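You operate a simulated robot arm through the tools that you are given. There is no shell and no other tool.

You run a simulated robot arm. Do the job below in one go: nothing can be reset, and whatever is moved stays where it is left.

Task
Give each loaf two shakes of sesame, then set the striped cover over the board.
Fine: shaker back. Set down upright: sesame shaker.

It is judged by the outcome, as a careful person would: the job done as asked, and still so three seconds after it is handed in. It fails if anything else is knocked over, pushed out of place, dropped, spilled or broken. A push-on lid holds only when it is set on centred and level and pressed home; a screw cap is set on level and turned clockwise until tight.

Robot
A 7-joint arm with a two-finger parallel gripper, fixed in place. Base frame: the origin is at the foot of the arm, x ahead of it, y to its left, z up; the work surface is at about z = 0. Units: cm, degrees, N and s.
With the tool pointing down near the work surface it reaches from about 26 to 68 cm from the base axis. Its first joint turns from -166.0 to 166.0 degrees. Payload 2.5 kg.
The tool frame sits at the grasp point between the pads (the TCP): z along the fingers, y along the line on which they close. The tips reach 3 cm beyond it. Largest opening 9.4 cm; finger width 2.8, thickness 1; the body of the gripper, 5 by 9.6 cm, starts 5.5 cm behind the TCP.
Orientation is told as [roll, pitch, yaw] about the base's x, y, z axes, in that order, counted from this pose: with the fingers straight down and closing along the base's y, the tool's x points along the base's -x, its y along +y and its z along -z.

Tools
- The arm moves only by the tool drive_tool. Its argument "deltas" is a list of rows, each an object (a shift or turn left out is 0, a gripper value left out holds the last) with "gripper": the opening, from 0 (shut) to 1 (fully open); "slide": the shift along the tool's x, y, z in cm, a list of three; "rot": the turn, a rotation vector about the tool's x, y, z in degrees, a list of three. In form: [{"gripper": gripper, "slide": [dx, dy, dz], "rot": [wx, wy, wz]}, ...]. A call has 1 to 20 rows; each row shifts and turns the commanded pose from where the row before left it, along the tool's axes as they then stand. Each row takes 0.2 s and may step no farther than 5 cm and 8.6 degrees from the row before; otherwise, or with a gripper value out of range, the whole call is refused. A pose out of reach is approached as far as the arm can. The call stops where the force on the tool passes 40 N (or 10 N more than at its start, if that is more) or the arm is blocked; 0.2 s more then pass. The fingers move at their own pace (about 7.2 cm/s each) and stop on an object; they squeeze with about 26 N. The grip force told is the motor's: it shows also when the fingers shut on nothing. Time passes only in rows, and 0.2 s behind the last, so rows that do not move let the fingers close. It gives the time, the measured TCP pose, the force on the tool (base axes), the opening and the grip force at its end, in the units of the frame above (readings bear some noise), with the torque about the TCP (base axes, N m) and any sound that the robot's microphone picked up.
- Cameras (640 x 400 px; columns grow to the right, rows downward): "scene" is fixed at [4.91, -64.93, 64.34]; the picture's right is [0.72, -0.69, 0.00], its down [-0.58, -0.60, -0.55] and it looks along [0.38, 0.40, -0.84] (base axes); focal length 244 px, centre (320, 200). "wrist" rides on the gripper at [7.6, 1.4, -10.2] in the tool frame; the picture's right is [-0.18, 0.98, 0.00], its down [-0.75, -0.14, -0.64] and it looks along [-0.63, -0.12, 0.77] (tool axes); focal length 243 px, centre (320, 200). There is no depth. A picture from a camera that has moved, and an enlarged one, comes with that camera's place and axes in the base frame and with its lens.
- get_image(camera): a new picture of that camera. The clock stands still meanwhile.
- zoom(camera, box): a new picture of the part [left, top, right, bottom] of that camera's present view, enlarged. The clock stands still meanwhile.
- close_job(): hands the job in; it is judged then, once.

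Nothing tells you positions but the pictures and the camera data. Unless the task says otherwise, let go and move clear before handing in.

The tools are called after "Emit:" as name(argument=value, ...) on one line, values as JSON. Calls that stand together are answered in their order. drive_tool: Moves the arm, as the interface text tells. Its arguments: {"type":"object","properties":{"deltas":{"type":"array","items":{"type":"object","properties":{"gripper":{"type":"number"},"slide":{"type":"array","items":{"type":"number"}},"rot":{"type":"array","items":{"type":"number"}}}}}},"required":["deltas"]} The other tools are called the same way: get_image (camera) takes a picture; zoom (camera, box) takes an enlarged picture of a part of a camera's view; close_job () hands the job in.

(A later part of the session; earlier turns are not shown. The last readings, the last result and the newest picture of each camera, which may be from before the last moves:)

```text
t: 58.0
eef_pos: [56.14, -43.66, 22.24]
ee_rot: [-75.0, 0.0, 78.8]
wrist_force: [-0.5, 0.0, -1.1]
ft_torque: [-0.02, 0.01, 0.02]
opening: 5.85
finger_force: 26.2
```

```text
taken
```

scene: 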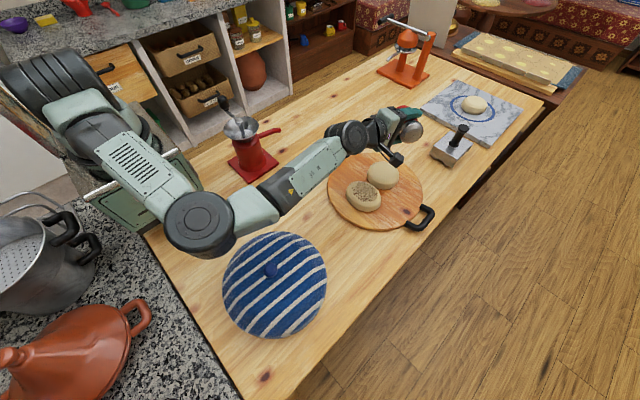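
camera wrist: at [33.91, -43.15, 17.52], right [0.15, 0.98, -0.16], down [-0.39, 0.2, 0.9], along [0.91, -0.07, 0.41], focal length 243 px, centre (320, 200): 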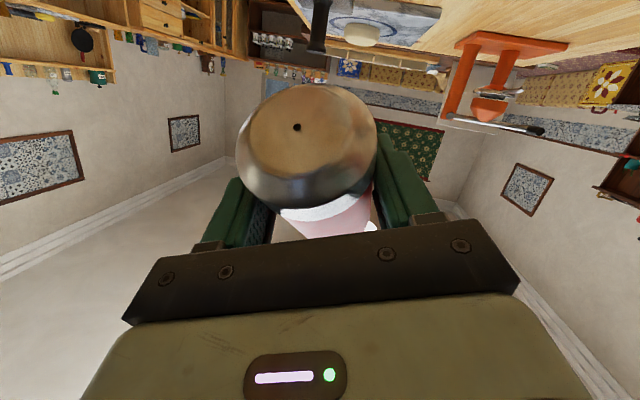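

Halfway, all clear. Completing the roll.

Emit:
drive_tool(deltas=[{"rot": [0, 0, 3]}, {"rot": [0, 0, 6]}, {"rot": [0, 0, 6]}, {"rot": [0, 0, 6]}, {"rot": [0, 0, 6]}, {"rot": [0, 0, 6]}, {"rot": [0, 0, 6]}, {"rot": [0, 0, 6]}, {"rot": [0, 0, 6]}, {"rot": [0, 0, 6]}, {"rot": [0, 0, 6]}, {"rot": [0, 0, 6]}, {"rot": [0, 0, 6]}, {"rot": [0, 0, 6]}, {"rot": [0, 0, 6]}, {"rot": [0, 0, 3]}, {}])

Emit:
get_image(camera="scene")

Emit:
zoom(camera="scene", box=[310, 80, 460, 230])

```text
t: 61.6
eef_pos: [56.15, -43.6, 22.26]
ee_rot: [0.4, -75.0, -11.4]
wrist_force: [0.1, -0.4, -1.6]
ft_torque: [0.0, 0.02, -0.01]
opening: 5.85
finger_force: 26.2
```

```text
taken
```

scene: 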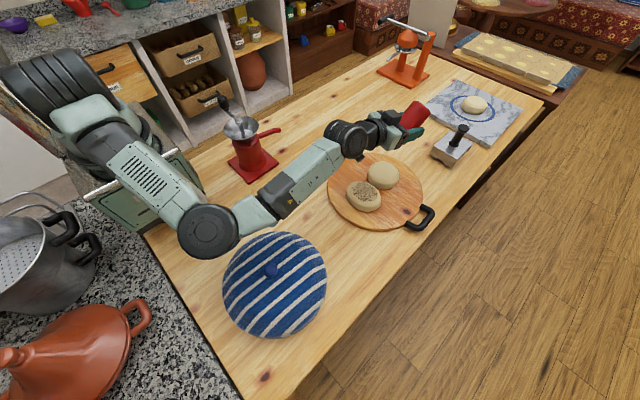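

```text
2.67 times, centred on (385, 155) of scene
camera zoom: at [4.91, -64.93, 64.34], right [0.72, -0.69, 0.0], down [-0.58, -0.6, -0.55], along [0.38, 0.4, -0.84], focal length 651 px, centre (147, 320)
```

zoom: 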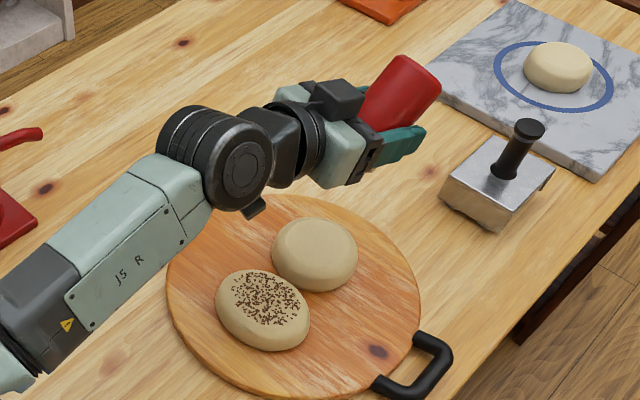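

Inverted with the hole at about (53.2,-43.0), over the far loaf's centre. First shake.

Emit:
drive_tool(deltas=[{"slide": [-3.38, 0, -0.91]}, {"slide": [3.38, 0, 0.91]}, {}])

Emit:
zoom(camera="scene", box=[310, 80, 460, 230])

```text
t: 62.4
eef_pos: [56.07, -43.69, 22.25]
ee_rot: [-0.1, -75.1, -11.0]
wrist_force: [-0.3, -0.4, -1.6]
ft_torque: [0.02, 0.01, 0.01]
opening: 5.83
finger_force: 25.8
```

```text
2.67 times, centred on (385, 155) of scene
camera zoom: at [4.91, -64.93, 64.34], right [0.72, -0.69, 0.0], down [-0.58, -0.6, -0.55], along [0.38, 0.4, -0.84], focal length 651 px, centre (147, 320)
```

zoom: 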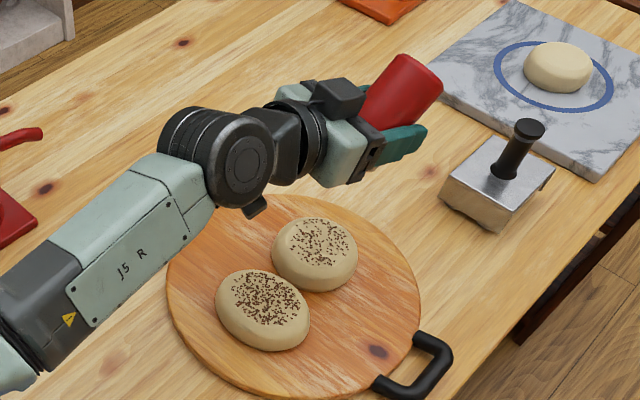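

The first patch landed on the far loaf. Giving the second shake.

Emit:
drive_tool(deltas=[{"slide": [-3.38, 0, -0.91]}, {"slide": [3.38, 0, 0.91]}, {}])

Emit:
zoom(camera="scene", box=[310, 80, 460, 230])

```text
t: 63.2
eef_pos: [56.17, -43.71, 22.28]
ee_rot: [0.0, -75.0, -11.1]
wrist_force: [0.0, -0.7, -0.7]
ft_torque: [-0.02, 0.01, 0.02]
opening: 5.84
finger_force: 26.2
```

```text
2.67 times, centred on (385, 155) of scene
camera zoom: at [4.91, -64.93, 64.34], right [0.72, -0.69, 0.0], down [-0.58, -0.6, -0.55], along [0.38, 0.4, -0.84], focal length 651 px, centre (147, 320)
```

zoom: 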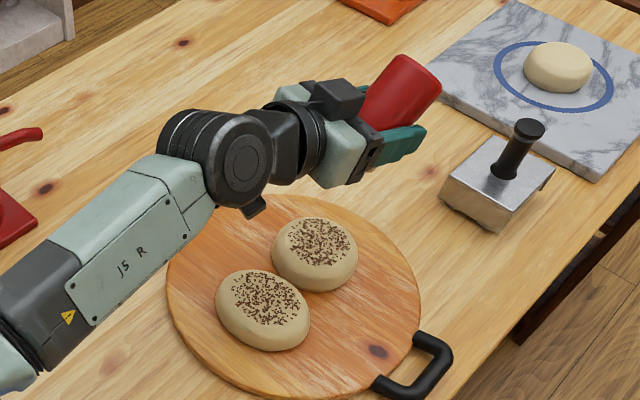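

Both loaves now have matching double sprinkles and the board is clean. I'll roll the shaker back upright here.

Emit:
drive_tool(deltas=[{"rot": [0, 0, -3]}, {"rot": [0, 0, -6]}, {"rot": [0, 0, -6]}, {"rot": [0, 0, -6]}, {"rot": [0, 0, -6]}, {"rot": [0, 0, -6]}, {"rot": [0, 0, -6]}, {"rot": [0, 0, -6]}, {"rot": [0, 0, -6]}, {"rot": [0, 0, -6]}, {"rot": [0, 0, -6]}, {"rot": [0, 0, -6]}, {"rot": [0, 0, -6]}, {"rot": [0, 0, -6]}, {"rot": [0, 0, -6]}, {"rot": [0, 0, -3]}, {}])

Emit:
drive_tool(deltas=[{"rot": [0, 0, -3]}, {"rot": [0, 0, -6]}, {"rot": [0, 0, -6]}, {"rot": [0, 0, -6]}, {"rot": [0, 0, -6]}, {"rot": [0, 0, -6]}, {"rot": [0, 0, -6]}, {"rot": [0, 0, -6]}, {"rot": [0, 0, -6]}, {"rot": [0, 0, -6]}, {"rot": [0, 0, -6]}, {"rot": [0, 0, -6]}, {"rot": [0, 0, -6]}, {"rot": [0, 0, -6]}, {"rot": [0, 0, -6]}, {"rot": [0, 0, -3]}, {}])

Emit:
get_image(camera="scene")

```text
t: 66.8
eef_pos: [56.23, -43.6, 22.23]
ee_rot: [-75.1, 0.2, 78.9]
wrist_force: [-0.6, 0.3, -2.0]
ft_torque: [0.01, 0.03, -0.01]
opening: 5.84
finger_force: 25.9
```

```text
t: 70.4
eef_pos: [56.12, -43.62, 22.24]
ee_rot: [0.2, 75.0, 169.1]
wrist_force: [-0.9, 1.1, -2.2]
ft_torque: [-0.02, 0.03, -0.02]
opening: 5.84
finger_force: 25.7
```

```text
taken
```

scene: 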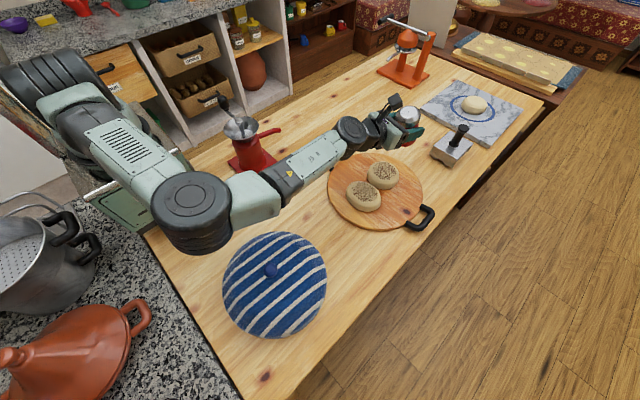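

The shaker is upright again. I'll retrace the earlier path: pitch back to 60°, draw back above the board, and turn the heading back.

Emit:
drive_tool(deltas=[{"rot": [0, -5, 0]}, {"rot": [0, -5, 0]}, {"rot": [0, -5, 0]}, {"slide": [-0.15, 0.38, -1.2]}, {"slide": [-0.29, 0.756, -2.4]}, {"slide": [-0.29, 0.756, -2.4]}, {"slide": [-0.29, 0.756, -2.4]}, {"slide": [-0.29, 0.756, -2.4]}, {"slide": [-0.15, 0.38, -1.2]}, {}])

Emit:
drive_tool(deltas=[{"rot": [-7.36, 0, 4.25]}, {"rot": [-7.36, 0, 4.25]}, {"rot": [-7.36, 0, 4.25]}, {"rot": [-7.36, 0, 4.25]}, {}])

Emit:
get_image(camera="scene")

```text
t: 72.6
eef_pos: [44.48, -45.21, 27.0]
ee_rot: [0.1, 60.1, 168.8]
wrist_force: [-0.6, 0.7, -2.0]
ft_torque: [-0.01, 0.01, -0.01]
opening: 5.84
finger_force: 26.0
```

```text
t: 73.8
eef_pos: [44.38, -45.29, 27.06]
ee_rot: [0.0, 60.0, 134.7]
wrist_force: [0.4, 0.1, -2.2]
ft_torque: [0.04, 0.03, 0.01]
opening: 5.85
finger_force: 25.6
```

```text
taken
```

scene: 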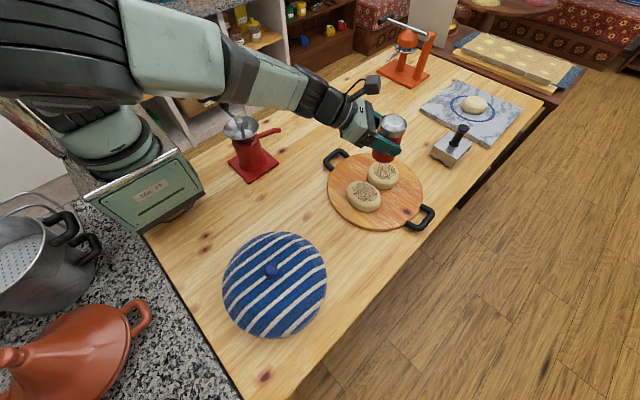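

The elbow is up again. Carrying the shaker back above its original spot, then turning to the original heading.

Emit:
drive_tool(deltas=[{"slide": [-0.37, 1.32, -0.4]}, {"slide": [-0.79, 2.8, -0.85]}, {"slide": [-0.79, 2.8, -0.85]}, {"slide": [-0.79, 2.8, -0.85]}, {"slide": [-0.79, 2.8, -0.85]}, {"slide": [-0.79, 2.8, -0.85]}, {"slide": [-0.31, 1.13, -0.36]}, {}])

Emit:
drive_tool(deltas=[{"rot": [-7.36, 0, 4.25]}, {"rot": [-7.36, 0, 4.25]}, {"rot": [-7.36, 0, 4.25]}, {"rot": [-7.36, 0, 4.25]}, {}, {}])

Emit:
get_image(camera="scene")

Emit:
get_image(camera="wrist")

```text
t: 75.6
eef_pos: [28.18, -52.11, 25.27]
ee_rot: [0.0, 60.0, 134.9]
wrist_force: [-0.8, -0.7, -2.2]
ft_torque: [-0.02, 0.04, -0.02]
opening: 5.84
finger_force: 25.9
```

```text
t: 77.0
eef_pos: [28.27, -52.09, 25.39]
ee_rot: [0.0, 59.9, 100.8]
wrist_force: [0.4, -0.9, -1.9]
ft_torque: [0.02, 0.0, 0.0]
opening: 5.87
finger_force: 25.7
```

```text
taken
```

scene: 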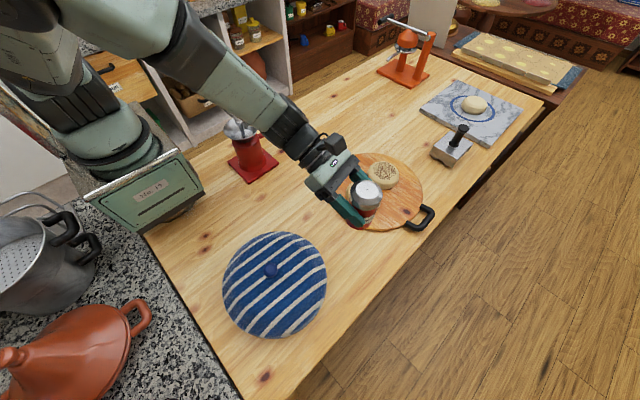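

```text
taken
camera wrist: at [25.77, -47.37, 37.16], right [-0.98, -0.09, -0.16], down [-0.04, 0.94, -0.33], along [0.18, -0.32, -0.93], focal length 243 px, centre (320, 200)
```

wrist: 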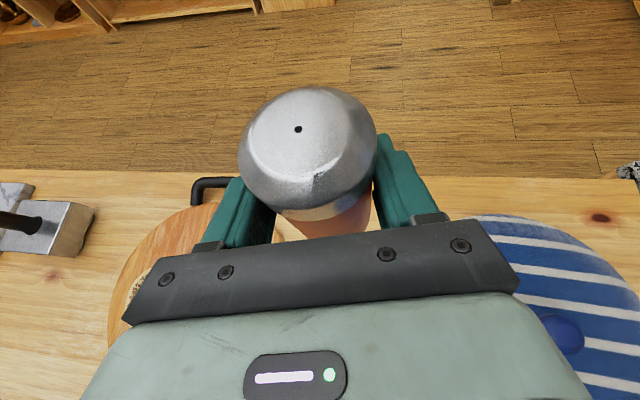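

The shaker hangs upright but has slid about 0.6 cm down along its own axis in the grip, so it should touch down at a TCP height near 6.15. I'll lower most of the way and then creep.

Emit:
drive_tool(deltas=[{"slide": [-1.3, 0.05, 0.75]}, {"slide": [-2.6, 0, 1.5]}, {"slide": [-2.6, 0, 1.5]}, {"slide": [-2.6, 0, 1.5]}, {"slide": [-2.6, 0, 1.5]}, {"slide": [-1.73, 0, 1.0]}, {"slide": [-0.87, 0, 0.5]}, {"slide": [-0.69, 0, 0.4]}, {}, {}])

Emit:
zoom(camera="scene", box=[290, 180, 430, 290])

Emit:
get_image(camera="wrist")

```text
t: 79.2
eef_pos: [28.21, -52.11, 7.97]
ee_rot: [0.0, 60.0, 100.8]
wrist_force: [-0.1, 0.3, -0.8]
ft_torque: [-0.01, -0.04, 0.01]
opening: 5.84
finger_force: 26.0
```

```text
3.64 times, centred on (360, 235) of scene
camera zoom: at [4.91, -64.93, 64.34], right [0.72, -0.69, 0.0], down [-0.58, -0.6, -0.55], along [0.38, 0.4, -0.84], focal length 888 px, centre (174, 73)
```

zoom: 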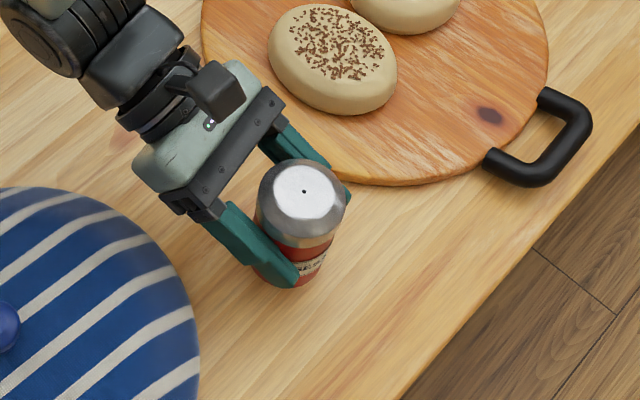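

```text
taken
camera wrist: at [25.88, -47.36, 19.78], right [-0.98, -0.09, -0.16], down [-0.04, 0.94, -0.33], along [0.18, -0.32, -0.93], focal length 243 px, centre (320, 200)
```

wrist: 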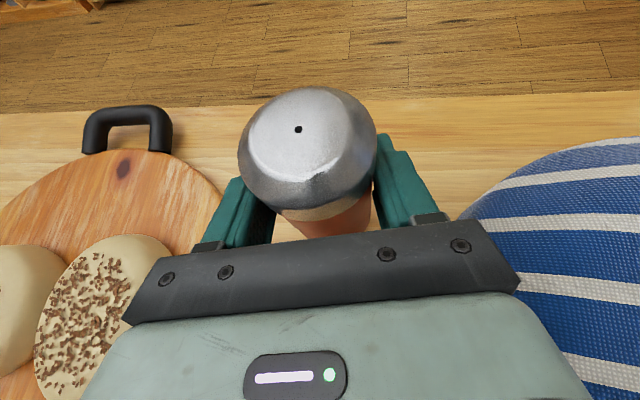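

Still upright with no contact. Lowering slowly in small steps until it touches.

Emit:
drive_tool(deltas=[{"slide": [-0.52, 0, 0.3]}, {"slide": [-0.43, 0, 0.25]}, {"slide": [-0.26, 0, 0.15]}, {}])

Emit:
drive_tool(deltas=[{"slide": [-0.13, 0, 0.075]}, {}])

Emit:
drive_tool(deltas=[{"slide": [-0.13, 0, 0.075]}, {}])

```text
t: 80.2
eef_pos: [28.18, -52.06, 6.84]
ee_rot: [0.0, 60.0, 100.8]
wrist_force: [0.0, 0.5, -2.2]
ft_torque: [0.02, 0.01, -0.02]
opening: 5.85
finger_force: 25.9
```

```text
t: 80.8
eef_pos: [28.15, -52.08, 6.56]
ee_rot: [-0.1, 60.0, 100.9]
wrist_force: [0.6, 0.6, -0.6]
ft_torque: [0.04, 0.01, 0.0]
opening: 5.83
finger_force: 26.3
```

```text
t: 81.4
eef_pos: [28.02, -52.01, 6.54]
ee_rot: [0.0, 60.0, 100.8]
wrist_force: [-0.1, 0.0, -1.1]
ft_torque: [0.03, 0.06, 0.01]
opening: 5.85
finger_force: 26.2
```

Emit:
drive_tool(deltas=[{"slide": [-0.13, 0, 0.075]}, {}])

Emit:
drive_tool(deltas=[{"slide": [-0.13, 0, 0.075]}, {}])

Emit:
zoom(camera="scene", box=[310, 210, 400, 280])

```text
t: 82.0
eef_pos: [28.09, -52.07, 6.33]
ee_rot: [0.0, 60.0, 100.7]
wrist_force: [0.1, 0.0, -0.8]
ft_torque: [-0.01, 0.01, 0.02]
opening: 5.84
finger_force: 26.5
```

```text
t: 82.6
eef_pos: [28.08, -52.19, 6.29]
ee_rot: [-0.1, 60.2, 100.7]
wrist_force: [-1.4, 2.1, 6.1]
ft_torque: [0.06, -0.17, 0.05]
opening: 5.84
finger_force: 26.1
```

```text
5.71 times, centred on (355, 245) of scene
camera zoom: at [4.91, -64.93, 64.34], right [0.72, -0.69, 0.0], down [-0.58, -0.6, -0.55], along [0.38, 0.4, -0.84], focal length 1396 px, centre (120, -57)
```

zoom: 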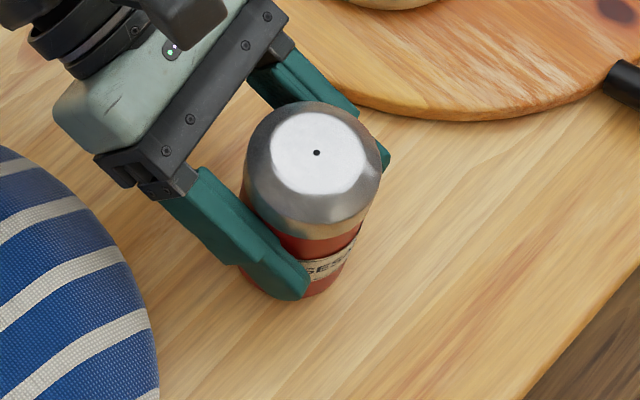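

Contact felt at z≈6.29, with the base on the table at its original spot. Releasing gently.

Emit:
drive_tool(deltas=[{"gripper": 0.68}, {}, {}])

Emit:
drive_tool(deltas=[{"gripper": 1}, {}, {}])

Emit:
get_image(camera="wrist")

Emit:
zoom(camera="scene", box=[310, 210, 400, 280])

```text
t: 83.4
eef_pos: [27.94, -52.15, 6.04]
ee_rot: [0.0, 59.9, 100.8]
wrist_force: [0.9, -0.2, 0.2]
ft_torque: [0.01, 0.0, -0.03]
opening: 6.39
finger_force: 0.1
```

```text
t: 84.2
eef_pos: [28.0, -52.02, 6.21]
ee_rot: [0.0, 60.0, 100.8]
wrist_force: [0.1, -0.7, -0.5]
ft_torque: [0.03, 0.01, 0.0]
opening: 9.41
finger_force: 0.2
```

```text
taken
camera wrist: at [25.68, -47.4, 17.87], right [-0.98, -0.09, -0.16], down [-0.04, 0.94, -0.33], along [0.18, -0.32, -0.93], focal length 243 px, centre (320, 200)
```

wrist: 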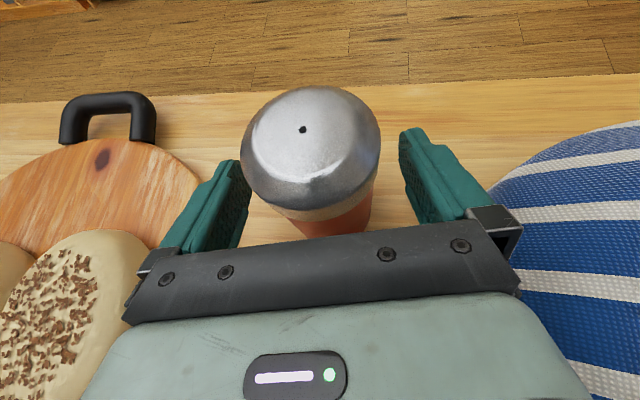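

```text
5.71 times, centred on (355, 245) of scene
camera zoom: at [4.91, -64.93, 64.34], right [0.72, -0.69, 0.0], down [-0.58, -0.6, -0.55], along [0.38, 0.4, -0.84], focal length 1396 px, centre (120, -57)
```

zoom: 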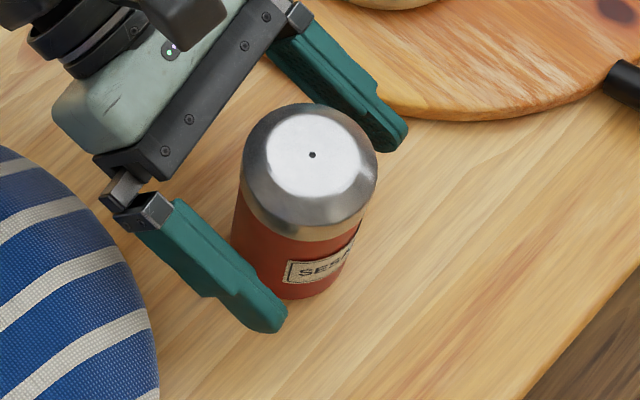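

The shaker stands upright exactly where it started. Backing straight out along the fingers, then raising.

Emit:
drive_tool(deltas=[{"slide": [0, 0, -1.0]}, {"slide": [0, 0, -2.0]}, {"slide": [0, 0, -2.5]}, {"slide": [0, 0, -2.5]}, {"slide": [0, 0, -2.5]}, {"slide": [0, 0, -1.5]}, {"slide": [2.6, 0, -1.5]}, {"slide": [2.6, 0, -1.5]}, {"slide": [2.6, 0, -1.5]}, {"slide": [2.6, 0, -1.5]}, {"slide": [2.6, 0, -1.5]}, {}])

Emit:
get_image(camera="scene")

```text
t: 86.8
eef_pos: [26.14, -41.73, 27.13]
ee_rot: [0.1, 60.0, 100.8]
wrist_force: [-0.5, -0.2, -0.9]
ft_torque: [0.01, -0.01, -0.02]
opening: 9.42
finger_force: 0.1
```

```text
taken
```

scene: 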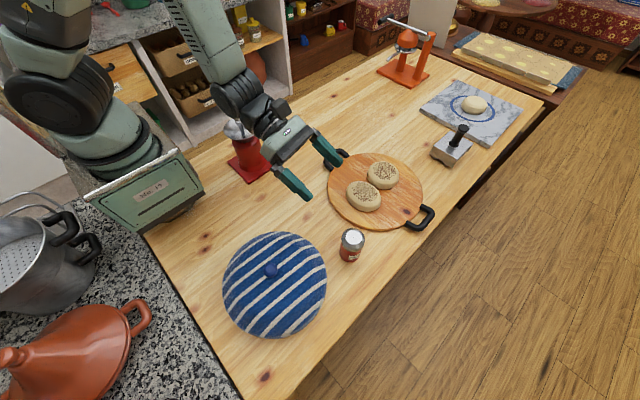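

Both loaves and the shaker look good. Now I'll bring the tool back to pointing straight down and view the cover's knob.

Emit:
drive_tool(deltas=[{"rot": [0, -7.5, 0]}, {"rot": [0, -7.5, 0]}, {"rot": [0, -7.5, 0]}, {"rot": [0, -7.5, 0]}, {"rot": [0, -7.5, 0]}, {"rot": [0, -7.5, 0]}, {"rot": [0, -7.5, 0]}, {"rot": [0, -7.5, 0]}, {}])

Emit:
get_image(camera="wrist")

Emit:
zoom(camera="scene", box=[210, 220, 340, 350])

```text
t: 88.8
eef_pos: [25.12, -41.73, 25.35]
ee_rot: [0.1, -0.1, 100.8]
wrist_force: [0.3, 0.1, 0.8]
ft_torque: [0.0, 0.02, -0.02]
opening: 9.38
finger_force: 0.1
out of reach, approached as far as the arm can: row 4
```

```text
taken
camera wrist: at [25.18, -49.49, 35.49], right [-1.0, 0.0, 0.0], down [0.0, 0.77, 0.64], along [0.0, 0.64, -0.77], focal length 243 px, centre (320, 200)
```

wrist: 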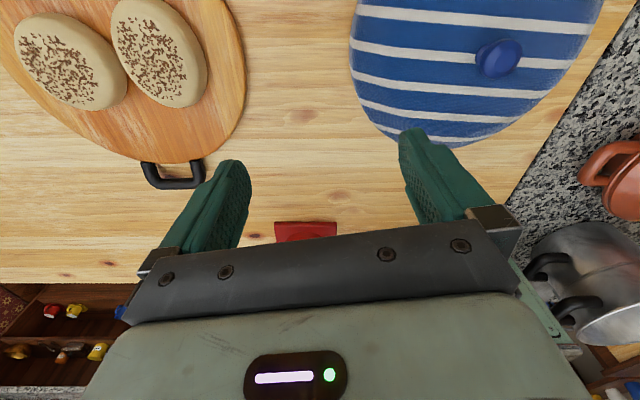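

```text
3.08 times, centred on (275, 285) of scene
camera zoom: at [4.91, -64.93, 64.34], right [0.72, -0.69, 0.0], down [-0.58, -0.6, -0.55], along [0.38, 0.4, -0.84], focal length 752 px, centre (458, -62)
```

zoom: 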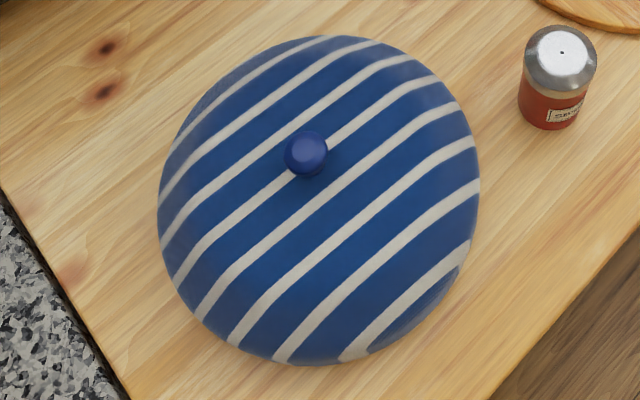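

The knob appears to be near (8.9,-45.4) at z≈11. I'll go above it at z≈25 and look down for an exact fix.

Emit:
drive_tool(deltas=[{"slide": [0.116, 3.34, 0]}, {"slide": [0.116, 3.34, 0]}, {"slide": [0.116, 3.34, 0]}, {"slide": [0.116, 3.34, 0]}, {"slide": [0.116, 3.34, 0]}, {}])

Emit:
get_image(camera="wrist")

Emit:
get_image(camera="scene")

```text
t: 90.2
eef_pos: [8.96, -45.68, 25.16]
ee_rot: [0.0, 0.0, 100.9]
wrist_force: [-0.6, 0.3, -0.1]
ft_torque: [0.03, 0.03, 0.02]
opening: 9.43
finger_force: 0.1
```

```text
taken
camera wrist: at [8.93, -53.35, 35.44], right [-1.0, 0.0, 0.0], down [0.0, 0.77, 0.64], along [0.0, 0.64, -0.77], focal length 243 px, centre (320, 200)
```

wrist: 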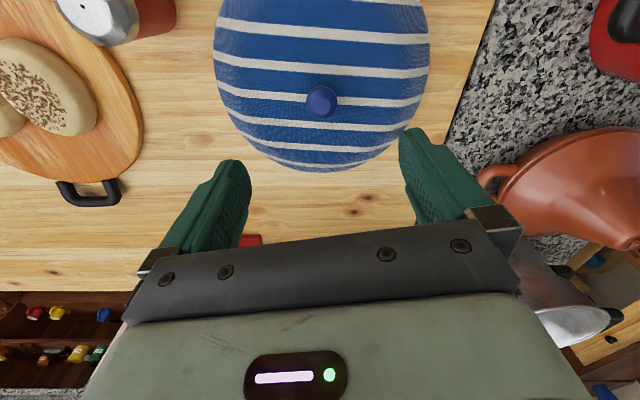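

```text
taken
```

scene: 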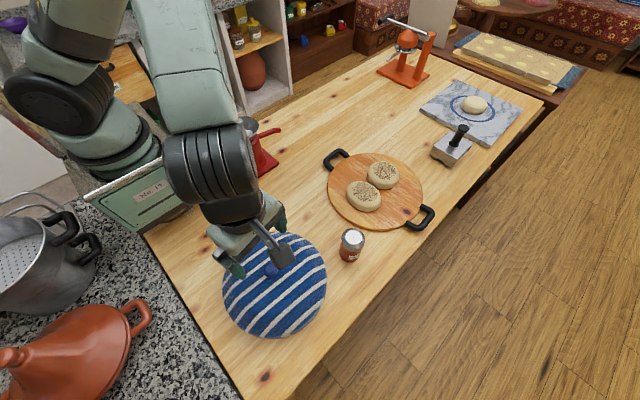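

The knob is centred below the tool to within a few millimetres, around z≈11. I'll descend partway and re-measure.

Emit:
drive_tool(deltas=[{"slide": [0, 0.1, 2.6]}, {"slide": [0, 0, 2.6]}, {"slide": [0, 0, 2.6]}, {}])

Emit:
get_image(camera="wrist")

Emit:
zoom(camera="scene", box=[200, 180, 340, 350])

```text
t: 91.2
eef_pos: [8.77, -45.56, 17.38]
ee_rot: [0.0, -0.1, 100.8]
wrist_force: [-0.2, 0.1, 0.0]
ft_torque: [0.0, 0.01, -0.01]
opening: 9.41
finger_force: 0.2
```

```text
taken
camera wrist: at [8.77, -53.3, 27.6], right [-1.0, 0.0, 0.0], down [0.0, 0.77, 0.64], along [0.0, 0.64, -0.77], focal length 243 px, centre (320, 200)
```

wrist: 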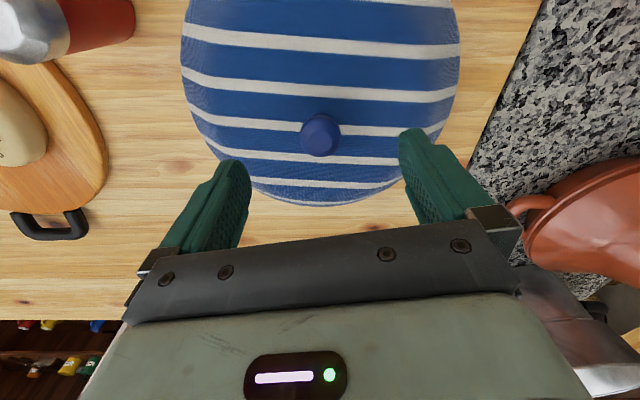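

```text
2.35 times, centred on (270, 265) of scene
camera zoom: at [4.91, -64.93, 64.34], right [0.72, -0.69, 0.0], down [-0.58, -0.6, -0.55], along [0.38, 0.4, -0.84], focal length 575 px, centre (438, 47)
```

zoom: 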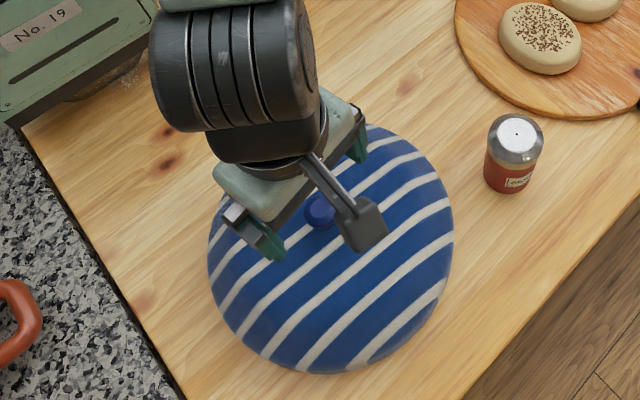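

Both views agree: the knob is at (8.8,-45.6) with its middle at z≈10.9 and about 3 cm wide. I'll descend so the fingertips straddle it just above the dome.

Emit:
drive_tool(deltas=[{"slide": [0, 0, 1.3]}, {"slide": [0, 0, 1.3]}, {"slide": [0, 0, 0.9]}, {}])

Emit:
get_image(camera="wrist")

Emit:
zoom(camera="scene", box=[220, 210, 330, 310])

```text
t: 92.2
eef_pos: [8.71, -45.55, 14.04]
ee_rot: [-0.1, 0.0, 100.8]
wrist_force: [-0.8, 1.0, -0.1]
ft_torque: [-0.01, 0.01, -0.02]
opening: 9.39
finger_force: 0.1
```

```text
taken
camera wrist: at [8.77, -53.33, 24.21], right [-1.0, 0.0, 0.0], down [0.0, 0.77, 0.64], along [0.0, 0.64, -0.77], focal length 243 px, centre (320, 200)
```

wrist: 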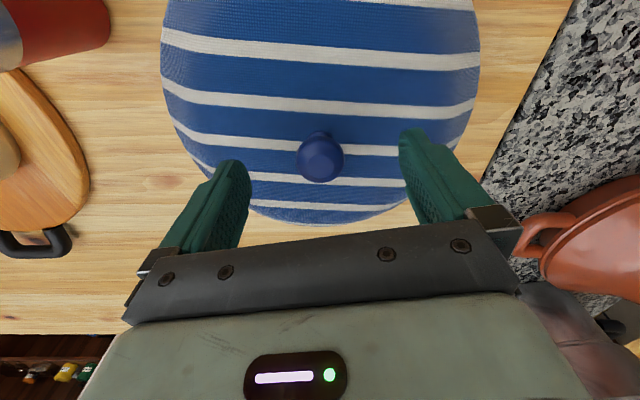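

```text
4.00 times, centred on (275, 260) of scene
camera zoom: at [4.91, -64.93, 64.34], right [0.72, -0.69, 0.0], down [-0.58, -0.6, -0.55], along [0.38, 0.4, -0.84], focal length 977 px, centre (500, -40)
```

zoom: 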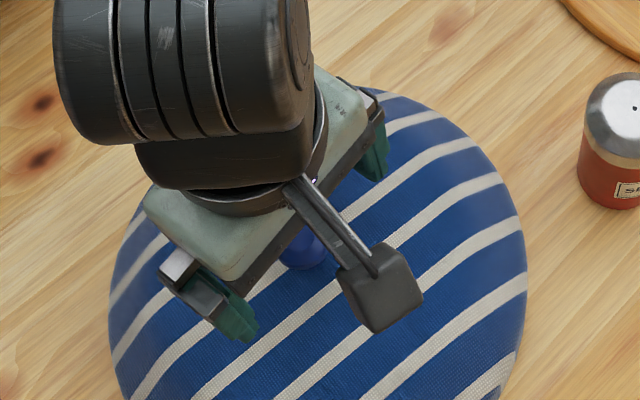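

The knob's ball is centred at z≈11 with a narrower neck below it. I'll go down another 1.3 cm so the pads wrap its widest part, then close.

Emit:
drive_tool(deltas=[{"slide": [0, 0, 0.7]}, {"slide": [0, 0, 0.65]}, {}])

Emit:
drive_tool(deltas=[{"gripper": 0}, {}, {}, {}, {}, {}])

Emit:
get_image(camera="wrist")

Emit:
get_image(camera="scene")

```text
t: 93.0
eef_pos: [8.75, -45.69, 12.61]
ee_rot: [0.0, 0.0, 100.8]
wrist_force: [0.1, -0.4, -0.9]
ft_torque: [-0.01, 0.01, 0.01]
opening: 9.41
finger_force: 0.0
```

```text
t: 94.4
eef_pos: [8.9, -45.58, 12.59]
ee_rot: [0.1, -0.1, 100.8]
wrist_force: [1.1, -0.7, -0.8]
ft_torque: [-0.04, 0.01, 0.0]
opening: 3.02
finger_force: 26.1
```

```text
taken
camera wrist: at [8.84, -53.26, 22.8], right [-1.0, 0.0, 0.0], down [0.0, 0.77, 0.64], along [0.0, 0.64, -0.77], focal length 243 px, centre (320, 200)
```

wrist: 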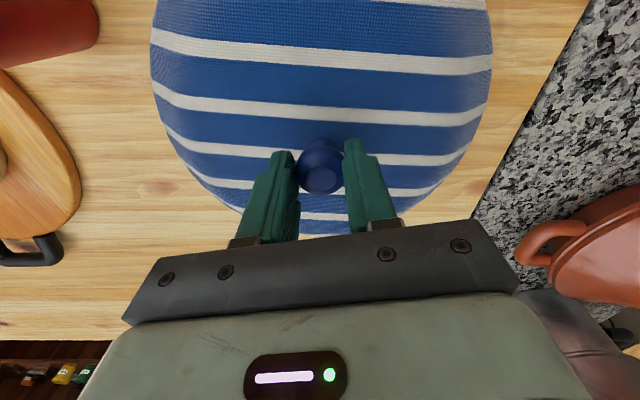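

```text
taken
```

scene: 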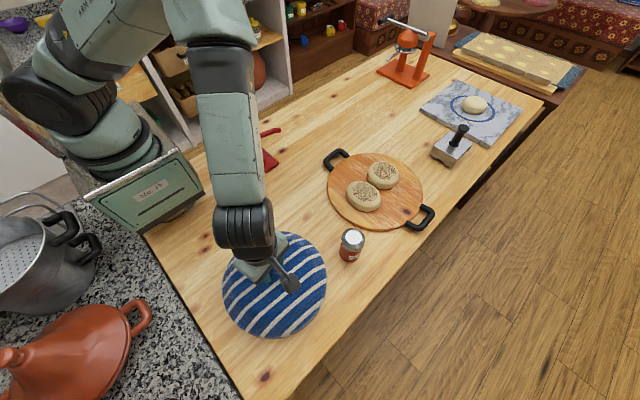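

Knob gripped at 3.0 cm opening. Before lifting I'll get an exact fix on the board's centre and the loaves' extent.

Emit:
zoom(camera="scene", box=[315, 140, 445, 240])

Emit:
zoom(camera="scene", box=[200, 215, 350, 345])

```text
4.00 times, centred on (380, 190) of scene
camera zoom: at [4.91, -64.93, 64.34], right [0.72, -0.69, 0.0], down [-0.58, -0.6, -0.55], along [0.38, 0.4, -0.84], focal length 977 px, centre (80, 240)
```

zoom: 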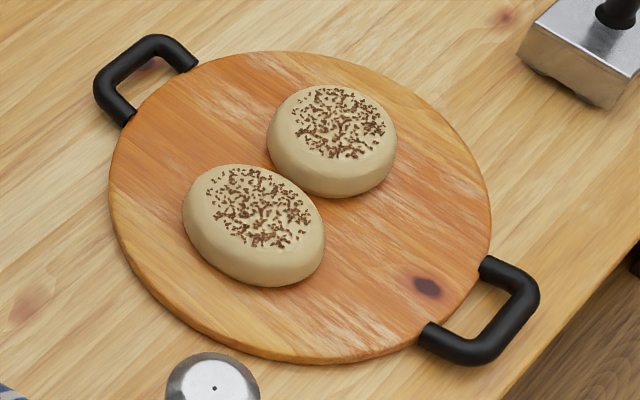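

```text
3.08 times, centred on (275, 280) of scene
camera zoom: at [4.91, -64.93, 64.34], right [0.72, -0.69, 0.0], down [-0.58, -0.6, -0.55], along [0.38, 0.4, -0.84], focal length 752 px, centre (458, -46)
```

zoom: 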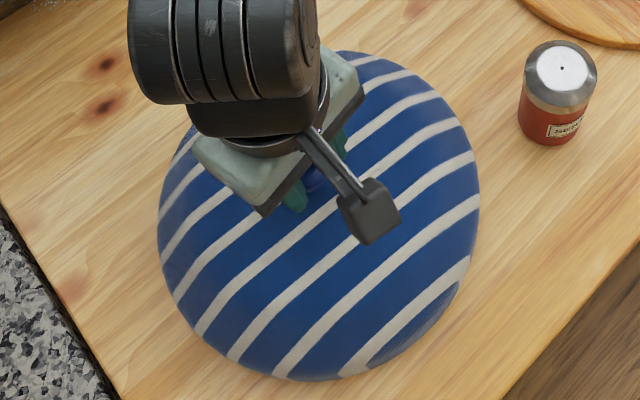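

Two independent fixes agree on the board's centre at about (49.35,-43.6), radius 15, with the loaves spanning x≈38.3–58.5. The cover's radius is about 12.8, so I'll aim for (48.9,-43.6). Lifting slowly first.

Emit:
drive_tool(deltas=[{"slide": [0, 0, -0.3]}, {"slide": [0, 0, -0.5]}, {"slide": [0, 0, -0.7]}, {"slide": [0, 0, -1.0]}, {"slide": [0, 0, -1.0]}, {}])

Emit:
get_image(camera="wrist")

Emit:
get_image(camera="scene")

```text
t: 95.8
eef_pos: [8.69, -45.57, 16.0]
ee_rot: [-0.1, 0.0, 100.8]
wrist_force: [-0.2, 0.2, -2.4]
ft_torque: [-0.04, -0.01, 0.0]
opening: 3.03
finger_force: 25.7
```

```text
taken
camera wrist: at [8.78, -53.2, 26.33], right [-1.0, 0.0, 0.0], down [0.0, 0.77, 0.64], along [0.0, 0.64, -0.77], focal length 243 px, centre (320, 200)
```

wrist: 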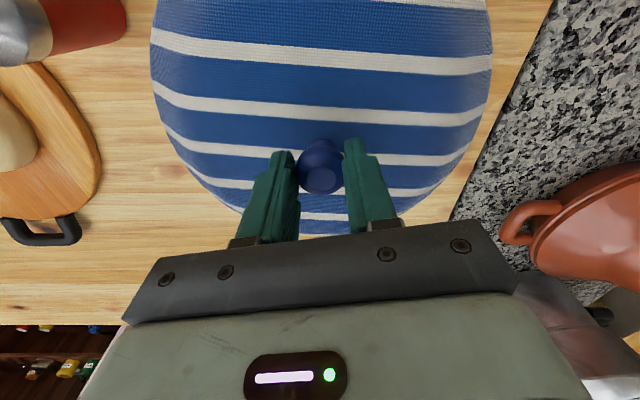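

```text
taken
```

scene: 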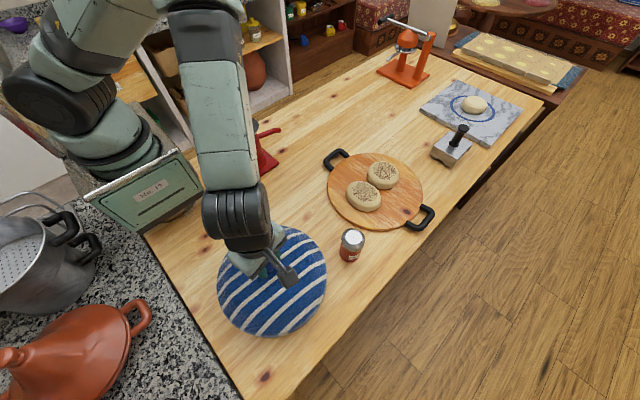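

The cover is light and hangs level. Lifting to z≈30 so its rim clears the shaker.

Emit:
drive_tool(deltas=[{"slide": [0, 0, -1.2]}, {"slide": [0, 0, -2.2]}, {"slide": [0, 0, -2.5]}, {"slide": [0, 0, -2.5]}, {"slide": [0, 0, -2.5]}, {"slide": [0, 0, -2.0]}, {"slide": [0, 0, -1.2]}, {}])

Emit:
get_image(camera="wrist")

Emit:
get_image(camera="scene")

```text
t: 97.6
eef_pos: [8.93, -45.35, 30.2]
ee_rot: [-0.1, 0.1, 100.8]
wrist_force: [0.4, -0.8, -0.5]
ft_torque: [-0.01, 0.0, 0.01]
opening: 3.04
finger_force: 26.1
```

```text
taken
camera wrist: at [8.87, -53.13, 40.48], right [-1.0, 0.0, 0.0], down [0.0, 0.77, 0.64], along [0.0, 0.64, -0.77], focal length 243 px, centre (320, 200)
```

wrist: 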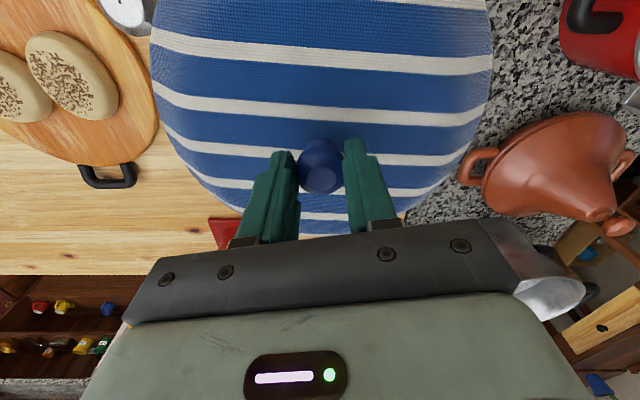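

```text
taken
```

scene: 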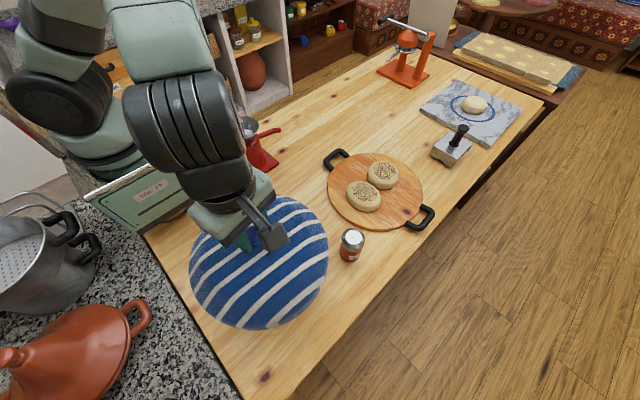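

The cover is level and the path is clear. Carrying it smoothly toward the board at this height.

Emit:
drive_tool(deltas=[{"slide": [0.17, -1.19, 0]}, {"slide": [0.34, -2.37, 0]}, {"slide": [0.452, -3.166, 0]}, {"slide": [0.452, -3.166, 0]}, {"slide": [0.452, -3.166, 0]}, {"slide": [0.452, -3.166, 0]}, {"slide": [0.452, -3.166, 0]}, {"slide": [0.452, -3.166, 0]}, {"slide": [0.452, -3.166, 0]}, {"slide": [0.452, -3.166, 0]}, {"slide": [0.452, -3.166, 0]}, {"slide": [0.452, -3.166, 0]}, {"slide": [0.396, -2.77, 0]}, {"slide": [0.226, -1.58, 0]}, {}, {}])

Emit:
get_image(camera="wrist")

Emit:
get_image(camera="scene")

```text
t: 101.0
eef_pos: [48.82, -43.53, 30.31]
ee_rot: [0.0, 0.1, 100.7]
wrist_force: [0.0, 0.1, -1.4]
ft_torque: [-0.01, -0.02, -0.03]
opening: 3.03
finger_force: 26.2
```

```text
taken
camera wrist: at [48.79, -51.27, 40.44], right [-1.0, 0.0, 0.0], down [0.0, 0.77, 0.64], along [0.0, 0.64, -0.77], focal length 243 px, centre (320, 200)
```

wrist: 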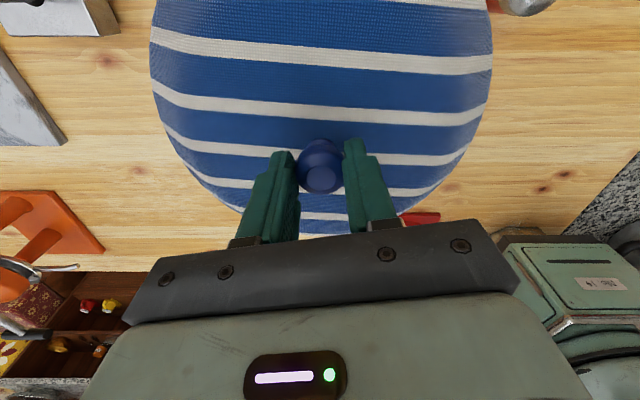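

```text
taken
```

scene: 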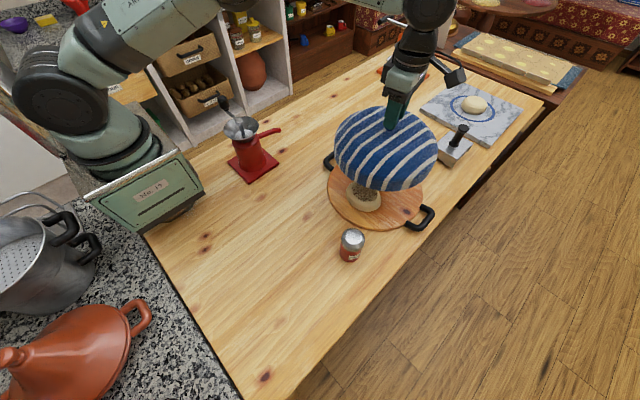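

The cover is directly above the board. Lowering to just above the loaves, then checking alignment.

Emit:
drive_tool(deltas=[{"slide": [0, 0, 1.0]}, {"slide": [0, 0, 1.8]}, {"slide": [0, 0, 1.8]}, {"slide": [0, 0, 1.8]}, {"slide": [0, 0, 1.3]}, {"slide": [0, 0, 0.8]}, {}])

Emit:
zoom(camera="scene", box=[300, 90, 460, 240])

Emit:
get_image(camera="wrist")

```text
t: 102.6
eef_pos: [48.79, -43.67, 21.66]
ee_rot: [-0.1, 0.0, 100.8]
wrist_force: [0.3, -0.2, -1.6]
ft_torque: [-0.02, 0.02, -0.03]
opening: 3.02
finger_force: 26.1
```

```text
2.67 times, centred on (380, 165) of scene
camera zoom: at [4.91, -64.93, 64.34], right [0.72, -0.69, 0.0], down [-0.58, -0.6, -0.55], along [0.38, 0.4, -0.84], focal length 651 px, centre (160, 293)
```

zoom: 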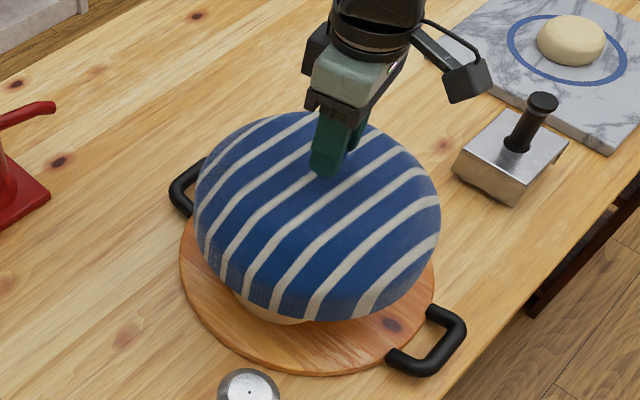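

```text
taken
camera wrist: at [48.75, -51.33, 31.88], right [-1.0, 0.0, 0.0], down [0.0, 0.77, 0.64], along [0.0, 0.64, -0.77], focal length 243 px, centre (320, 200)
```

wrist: 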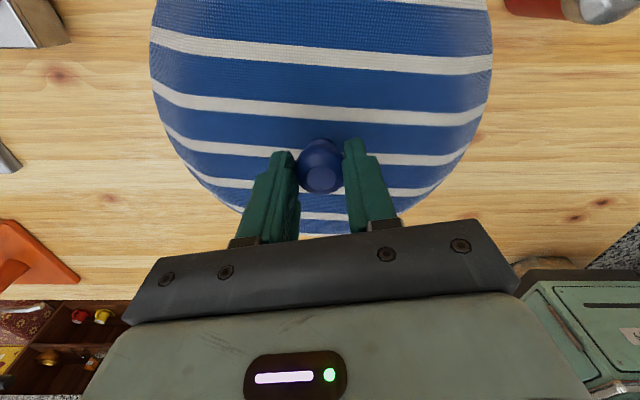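

Alignment matches the prediction: the cover is concentric with the board, with room around both loaves. Lowering gently, watching the force.

Emit:
drive_tool(deltas=[{"slide": [0, 0, 0.8]}, {"slide": [0, 0, 0.8]}, {"slide": [0, 0, 0.8]}, {"slide": [0, 0, 0.8]}, {}])

Emit:
drive_tool(deltas=[{"slide": [0, 0, 0.7]}, {"slide": [0, 0, 0.7]}, {"slide": [0, 0, 0.6]}, {"slide": [0, 0, 0.4]}, {}])

Emit:
zoom(camera="scene", box=[300, 90, 460, 240])

```text
t: 103.8
eef_pos: [48.64, -43.49, 18.49]
ee_rot: [0.0, 0.1, 100.8]
wrist_force: [0.6, 0.5, -1.3]
ft_torque: [-0.02, -0.03, 0.04]
opening: 2.99
finger_force: 25.7
```

```text
t: 105.0
eef_pos: [48.68, -43.75, 16.09]
ee_rot: [0.0, -0.1, 100.8]
wrist_force: [-0.7, 0.9, -0.7]
ft_torque: [-0.01, 0.0, -0.01]
opening: 3.02
finger_force: 25.8
```

```text
2.67 times, centred on (380, 165) of scene
camera zoom: at [4.91, -64.93, 64.34], right [0.72, -0.69, 0.0], down [-0.58, -0.6, -0.55], along [0.38, 0.4, -0.84], focal length 651 px, centre (160, 293)
```

zoom: 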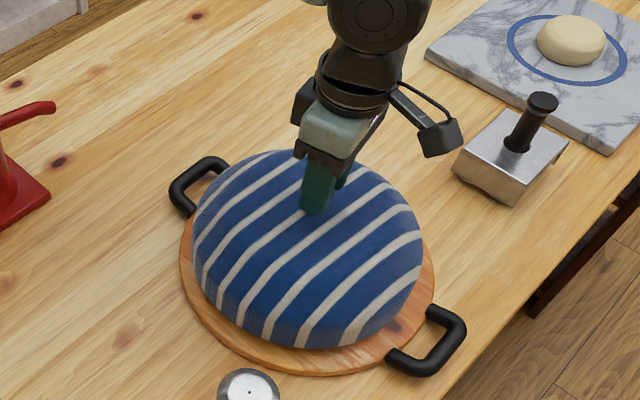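

No contact yet, with the rim about 2 cm above the board. Creeping down.

Emit:
drive_tool(deltas=[{"slide": [0, 0, 0.4]}, {"slide": [0, 0, 0.4]}, {"slide": [0, 0, 0.3]}, {}])

Emit:
drive_tool(deltas=[{"slide": [0, 0, 0.2]}, {"slide": [0, 0, 0.15]}, {}])

Emit:
drive_tool(deltas=[{"slide": [0, 0, 0.15]}, {"slide": [0, 0, 0.1]}, {}])

```text
t: 106.0
eef_pos: [48.62, -43.51, 14.96]
ee_rot: [0.0, -0.1, 100.8]
wrist_force: [-0.6, -0.4, -1.6]
ft_torque: [0.0, 0.0, -0.03]
opening: 3.02
finger_force: 25.7
```

```text
t: 106.8
eef_pos: [48.67, -43.65, 14.55]
ee_rot: [0.0, 0.1, 100.8]
wrist_force: [1.0, 0.0, -1.1]
ft_torque: [-0.02, 0.0, -0.01]
opening: 3.05
finger_force: 26.7
```

```text
t: 107.6
eef_pos: [48.64, -43.54, 14.42]
ee_rot: [-0.1, 0.1, 100.7]
wrist_force: [-0.2, 0.0, -0.2]
ft_torque: [0.01, -0.04, 0.02]
opening: 3.03
finger_force: 26.0
```

Emit:
drive_tool(deltas=[{"slide": [0, 0, 0.12]}, {}])

Emit:
drive_tool(deltas=[{"slide": [0, 0, 0.12]}, {}])

Emit:
zoom(camera="scene", box=[300, 90, 460, 240])

```text
t: 108.2
eef_pos: [48.71, -43.52, 14.29]
ee_rot: [0.1, 0.0, 100.8]
wrist_force: [0.1, 1.0, -1.8]
ft_torque: [0.0, -0.02, 0.01]
opening: 3.02
finger_force: 25.6
```

```text
t: 108.8
eef_pos: [48.8, -43.65, 14.18]
ee_rot: [0.1, 0.0, 100.8]
wrist_force: [0.2, 0.1, -1.0]
ft_torque: [0.01, 0.02, 0.03]
opening: 3.04
finger_force: 25.6
```

```text
2.67 times, centred on (380, 165) of scene
camera zoom: at [4.91, -64.93, 64.34], right [0.72, -0.69, 0.0], down [-0.58, -0.6, -0.55], along [0.38, 0.4, -0.84], focal length 651 px, centre (160, 293)
```

zoom: 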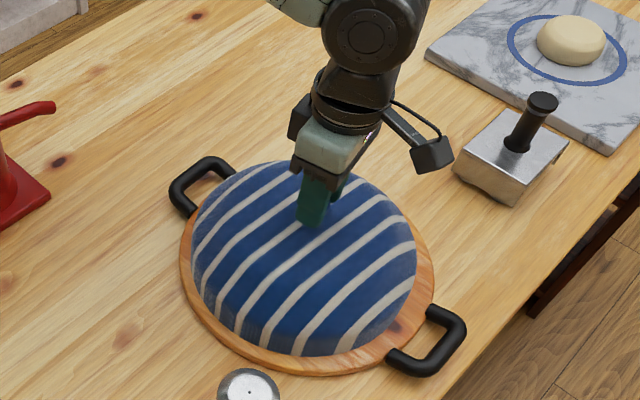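

Almost down and well centred. Continuing in small steps until the rim seats.

Emit:
drive_tool(deltas=[{"slide": [0, 0, 0.12]}, {}])

Emit:
drive_tool(deltas=[{"slide": [0, 0, 0.12]}, {}])

Emit:
drive_tool(deltas=[{"slide": [0, 0, 0.12]}, {}])

```text
t: 109.4
eef_pos: [48.79, -43.57, 14.14]
ee_rot: [0.1, 0.1, 100.8]
wrist_force: [-7.0, 3.8, 13.1]
ft_torque: [0.22, 0.17, 0.03]
opening: 3.04
finger_force: 26.0
```

```text
t: 110.2
eef_pos: [48.76, -43.66, 14.1]
ee_rot: [-0.1, 0.1, 100.9]
wrist_force: [-1.5, 1.0, 3.1]
ft_torque: [-0.1, 0.02, 0.01]
opening: 3.05
finger_force: 26.0
stopped in row 2: the force on the tool passed its limit at 41 N (the readings are from after the stop); the commanded pose is now the measured one
```

```text
t: 110.8
eef_pos: [48.7, -43.56, 14.14]
ee_rot: [0.0, 0.1, 100.9]
wrist_force: [-7.7, 7.6, 22.6]
ft_torque: [0.36, 0.29, 0.04]
opening: 3.03
finger_force: 25.8
```

The rim is seated on the board at the expected height. I'll relieve the pressing force, then let go of the knob.

Emit:
drive_tool(deltas=[{"slide": [0, 0, -0.1]}, {}])

Emit:
drive_tool(deltas=[{"gripper": 0.45}, {}, {}])

Emit:
drive_tool(deltas=[{"gripper": 0.8}, {}, {}])

Emit:
zoom(camera="scene", box=[300, 90, 460, 240])

Emit:
get_image(camera="wrist")

```text
t: 111.4
eef_pos: [48.72, -43.62, 13.96]
ee_rot: [0.0, 0.1, 100.8]
wrist_force: [-7.4, 5.9, 22.3]
ft_torque: [0.31, 0.19, 0.08]
opening: 3.03
finger_force: 25.8
```

```text
t: 112.2
eef_pos: [48.68, -43.57, 14.18]
ee_rot: [0.0, 0.1, 100.9]
wrist_force: [1.0, 0.0, -0.4]
ft_torque: [0.03, 0.0, 0.01]
opening: 4.25
finger_force: 0.0
```

```text
t: 113.0
eef_pos: [48.71, -43.55, 13.95]
ee_rot: [0.0, 0.2, 100.8]
wrist_force: [0.5, 0.7, 0.3]
ft_torque: [0.01, 0.0, -0.01]
opening: 7.51
finger_force: 0.0
```

```text
2.67 times, centred on (380, 165) of scene
camera zoom: at [4.91, -64.93, 64.34], right [0.72, -0.69, 0.0], down [-0.58, -0.6, -0.55], along [0.38, 0.4, -0.84], focal length 651 px, centre (160, 293)
```

zoom: 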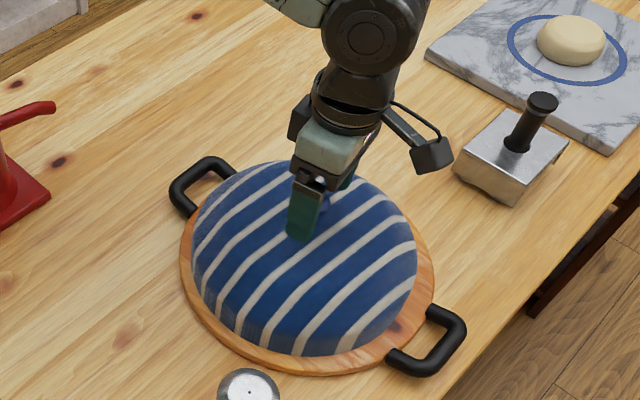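

```text
taken
camera wrist: at [48.75, -51.33, 24.31], right [-1.0, 0.0, 0.0], down [0.0, 0.77, 0.64], along [0.0, 0.64, -0.77], focal length 243 px, centre (320, 200)
```

wrist: 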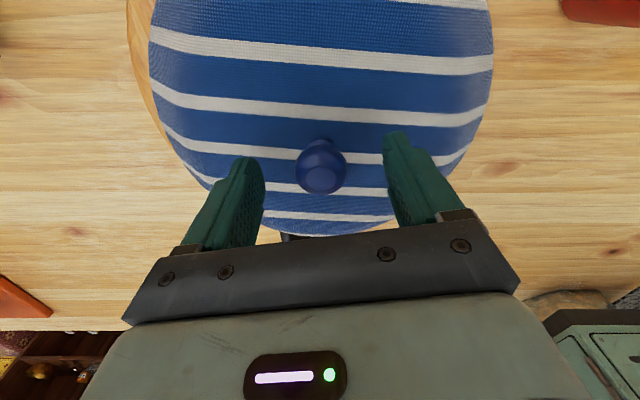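

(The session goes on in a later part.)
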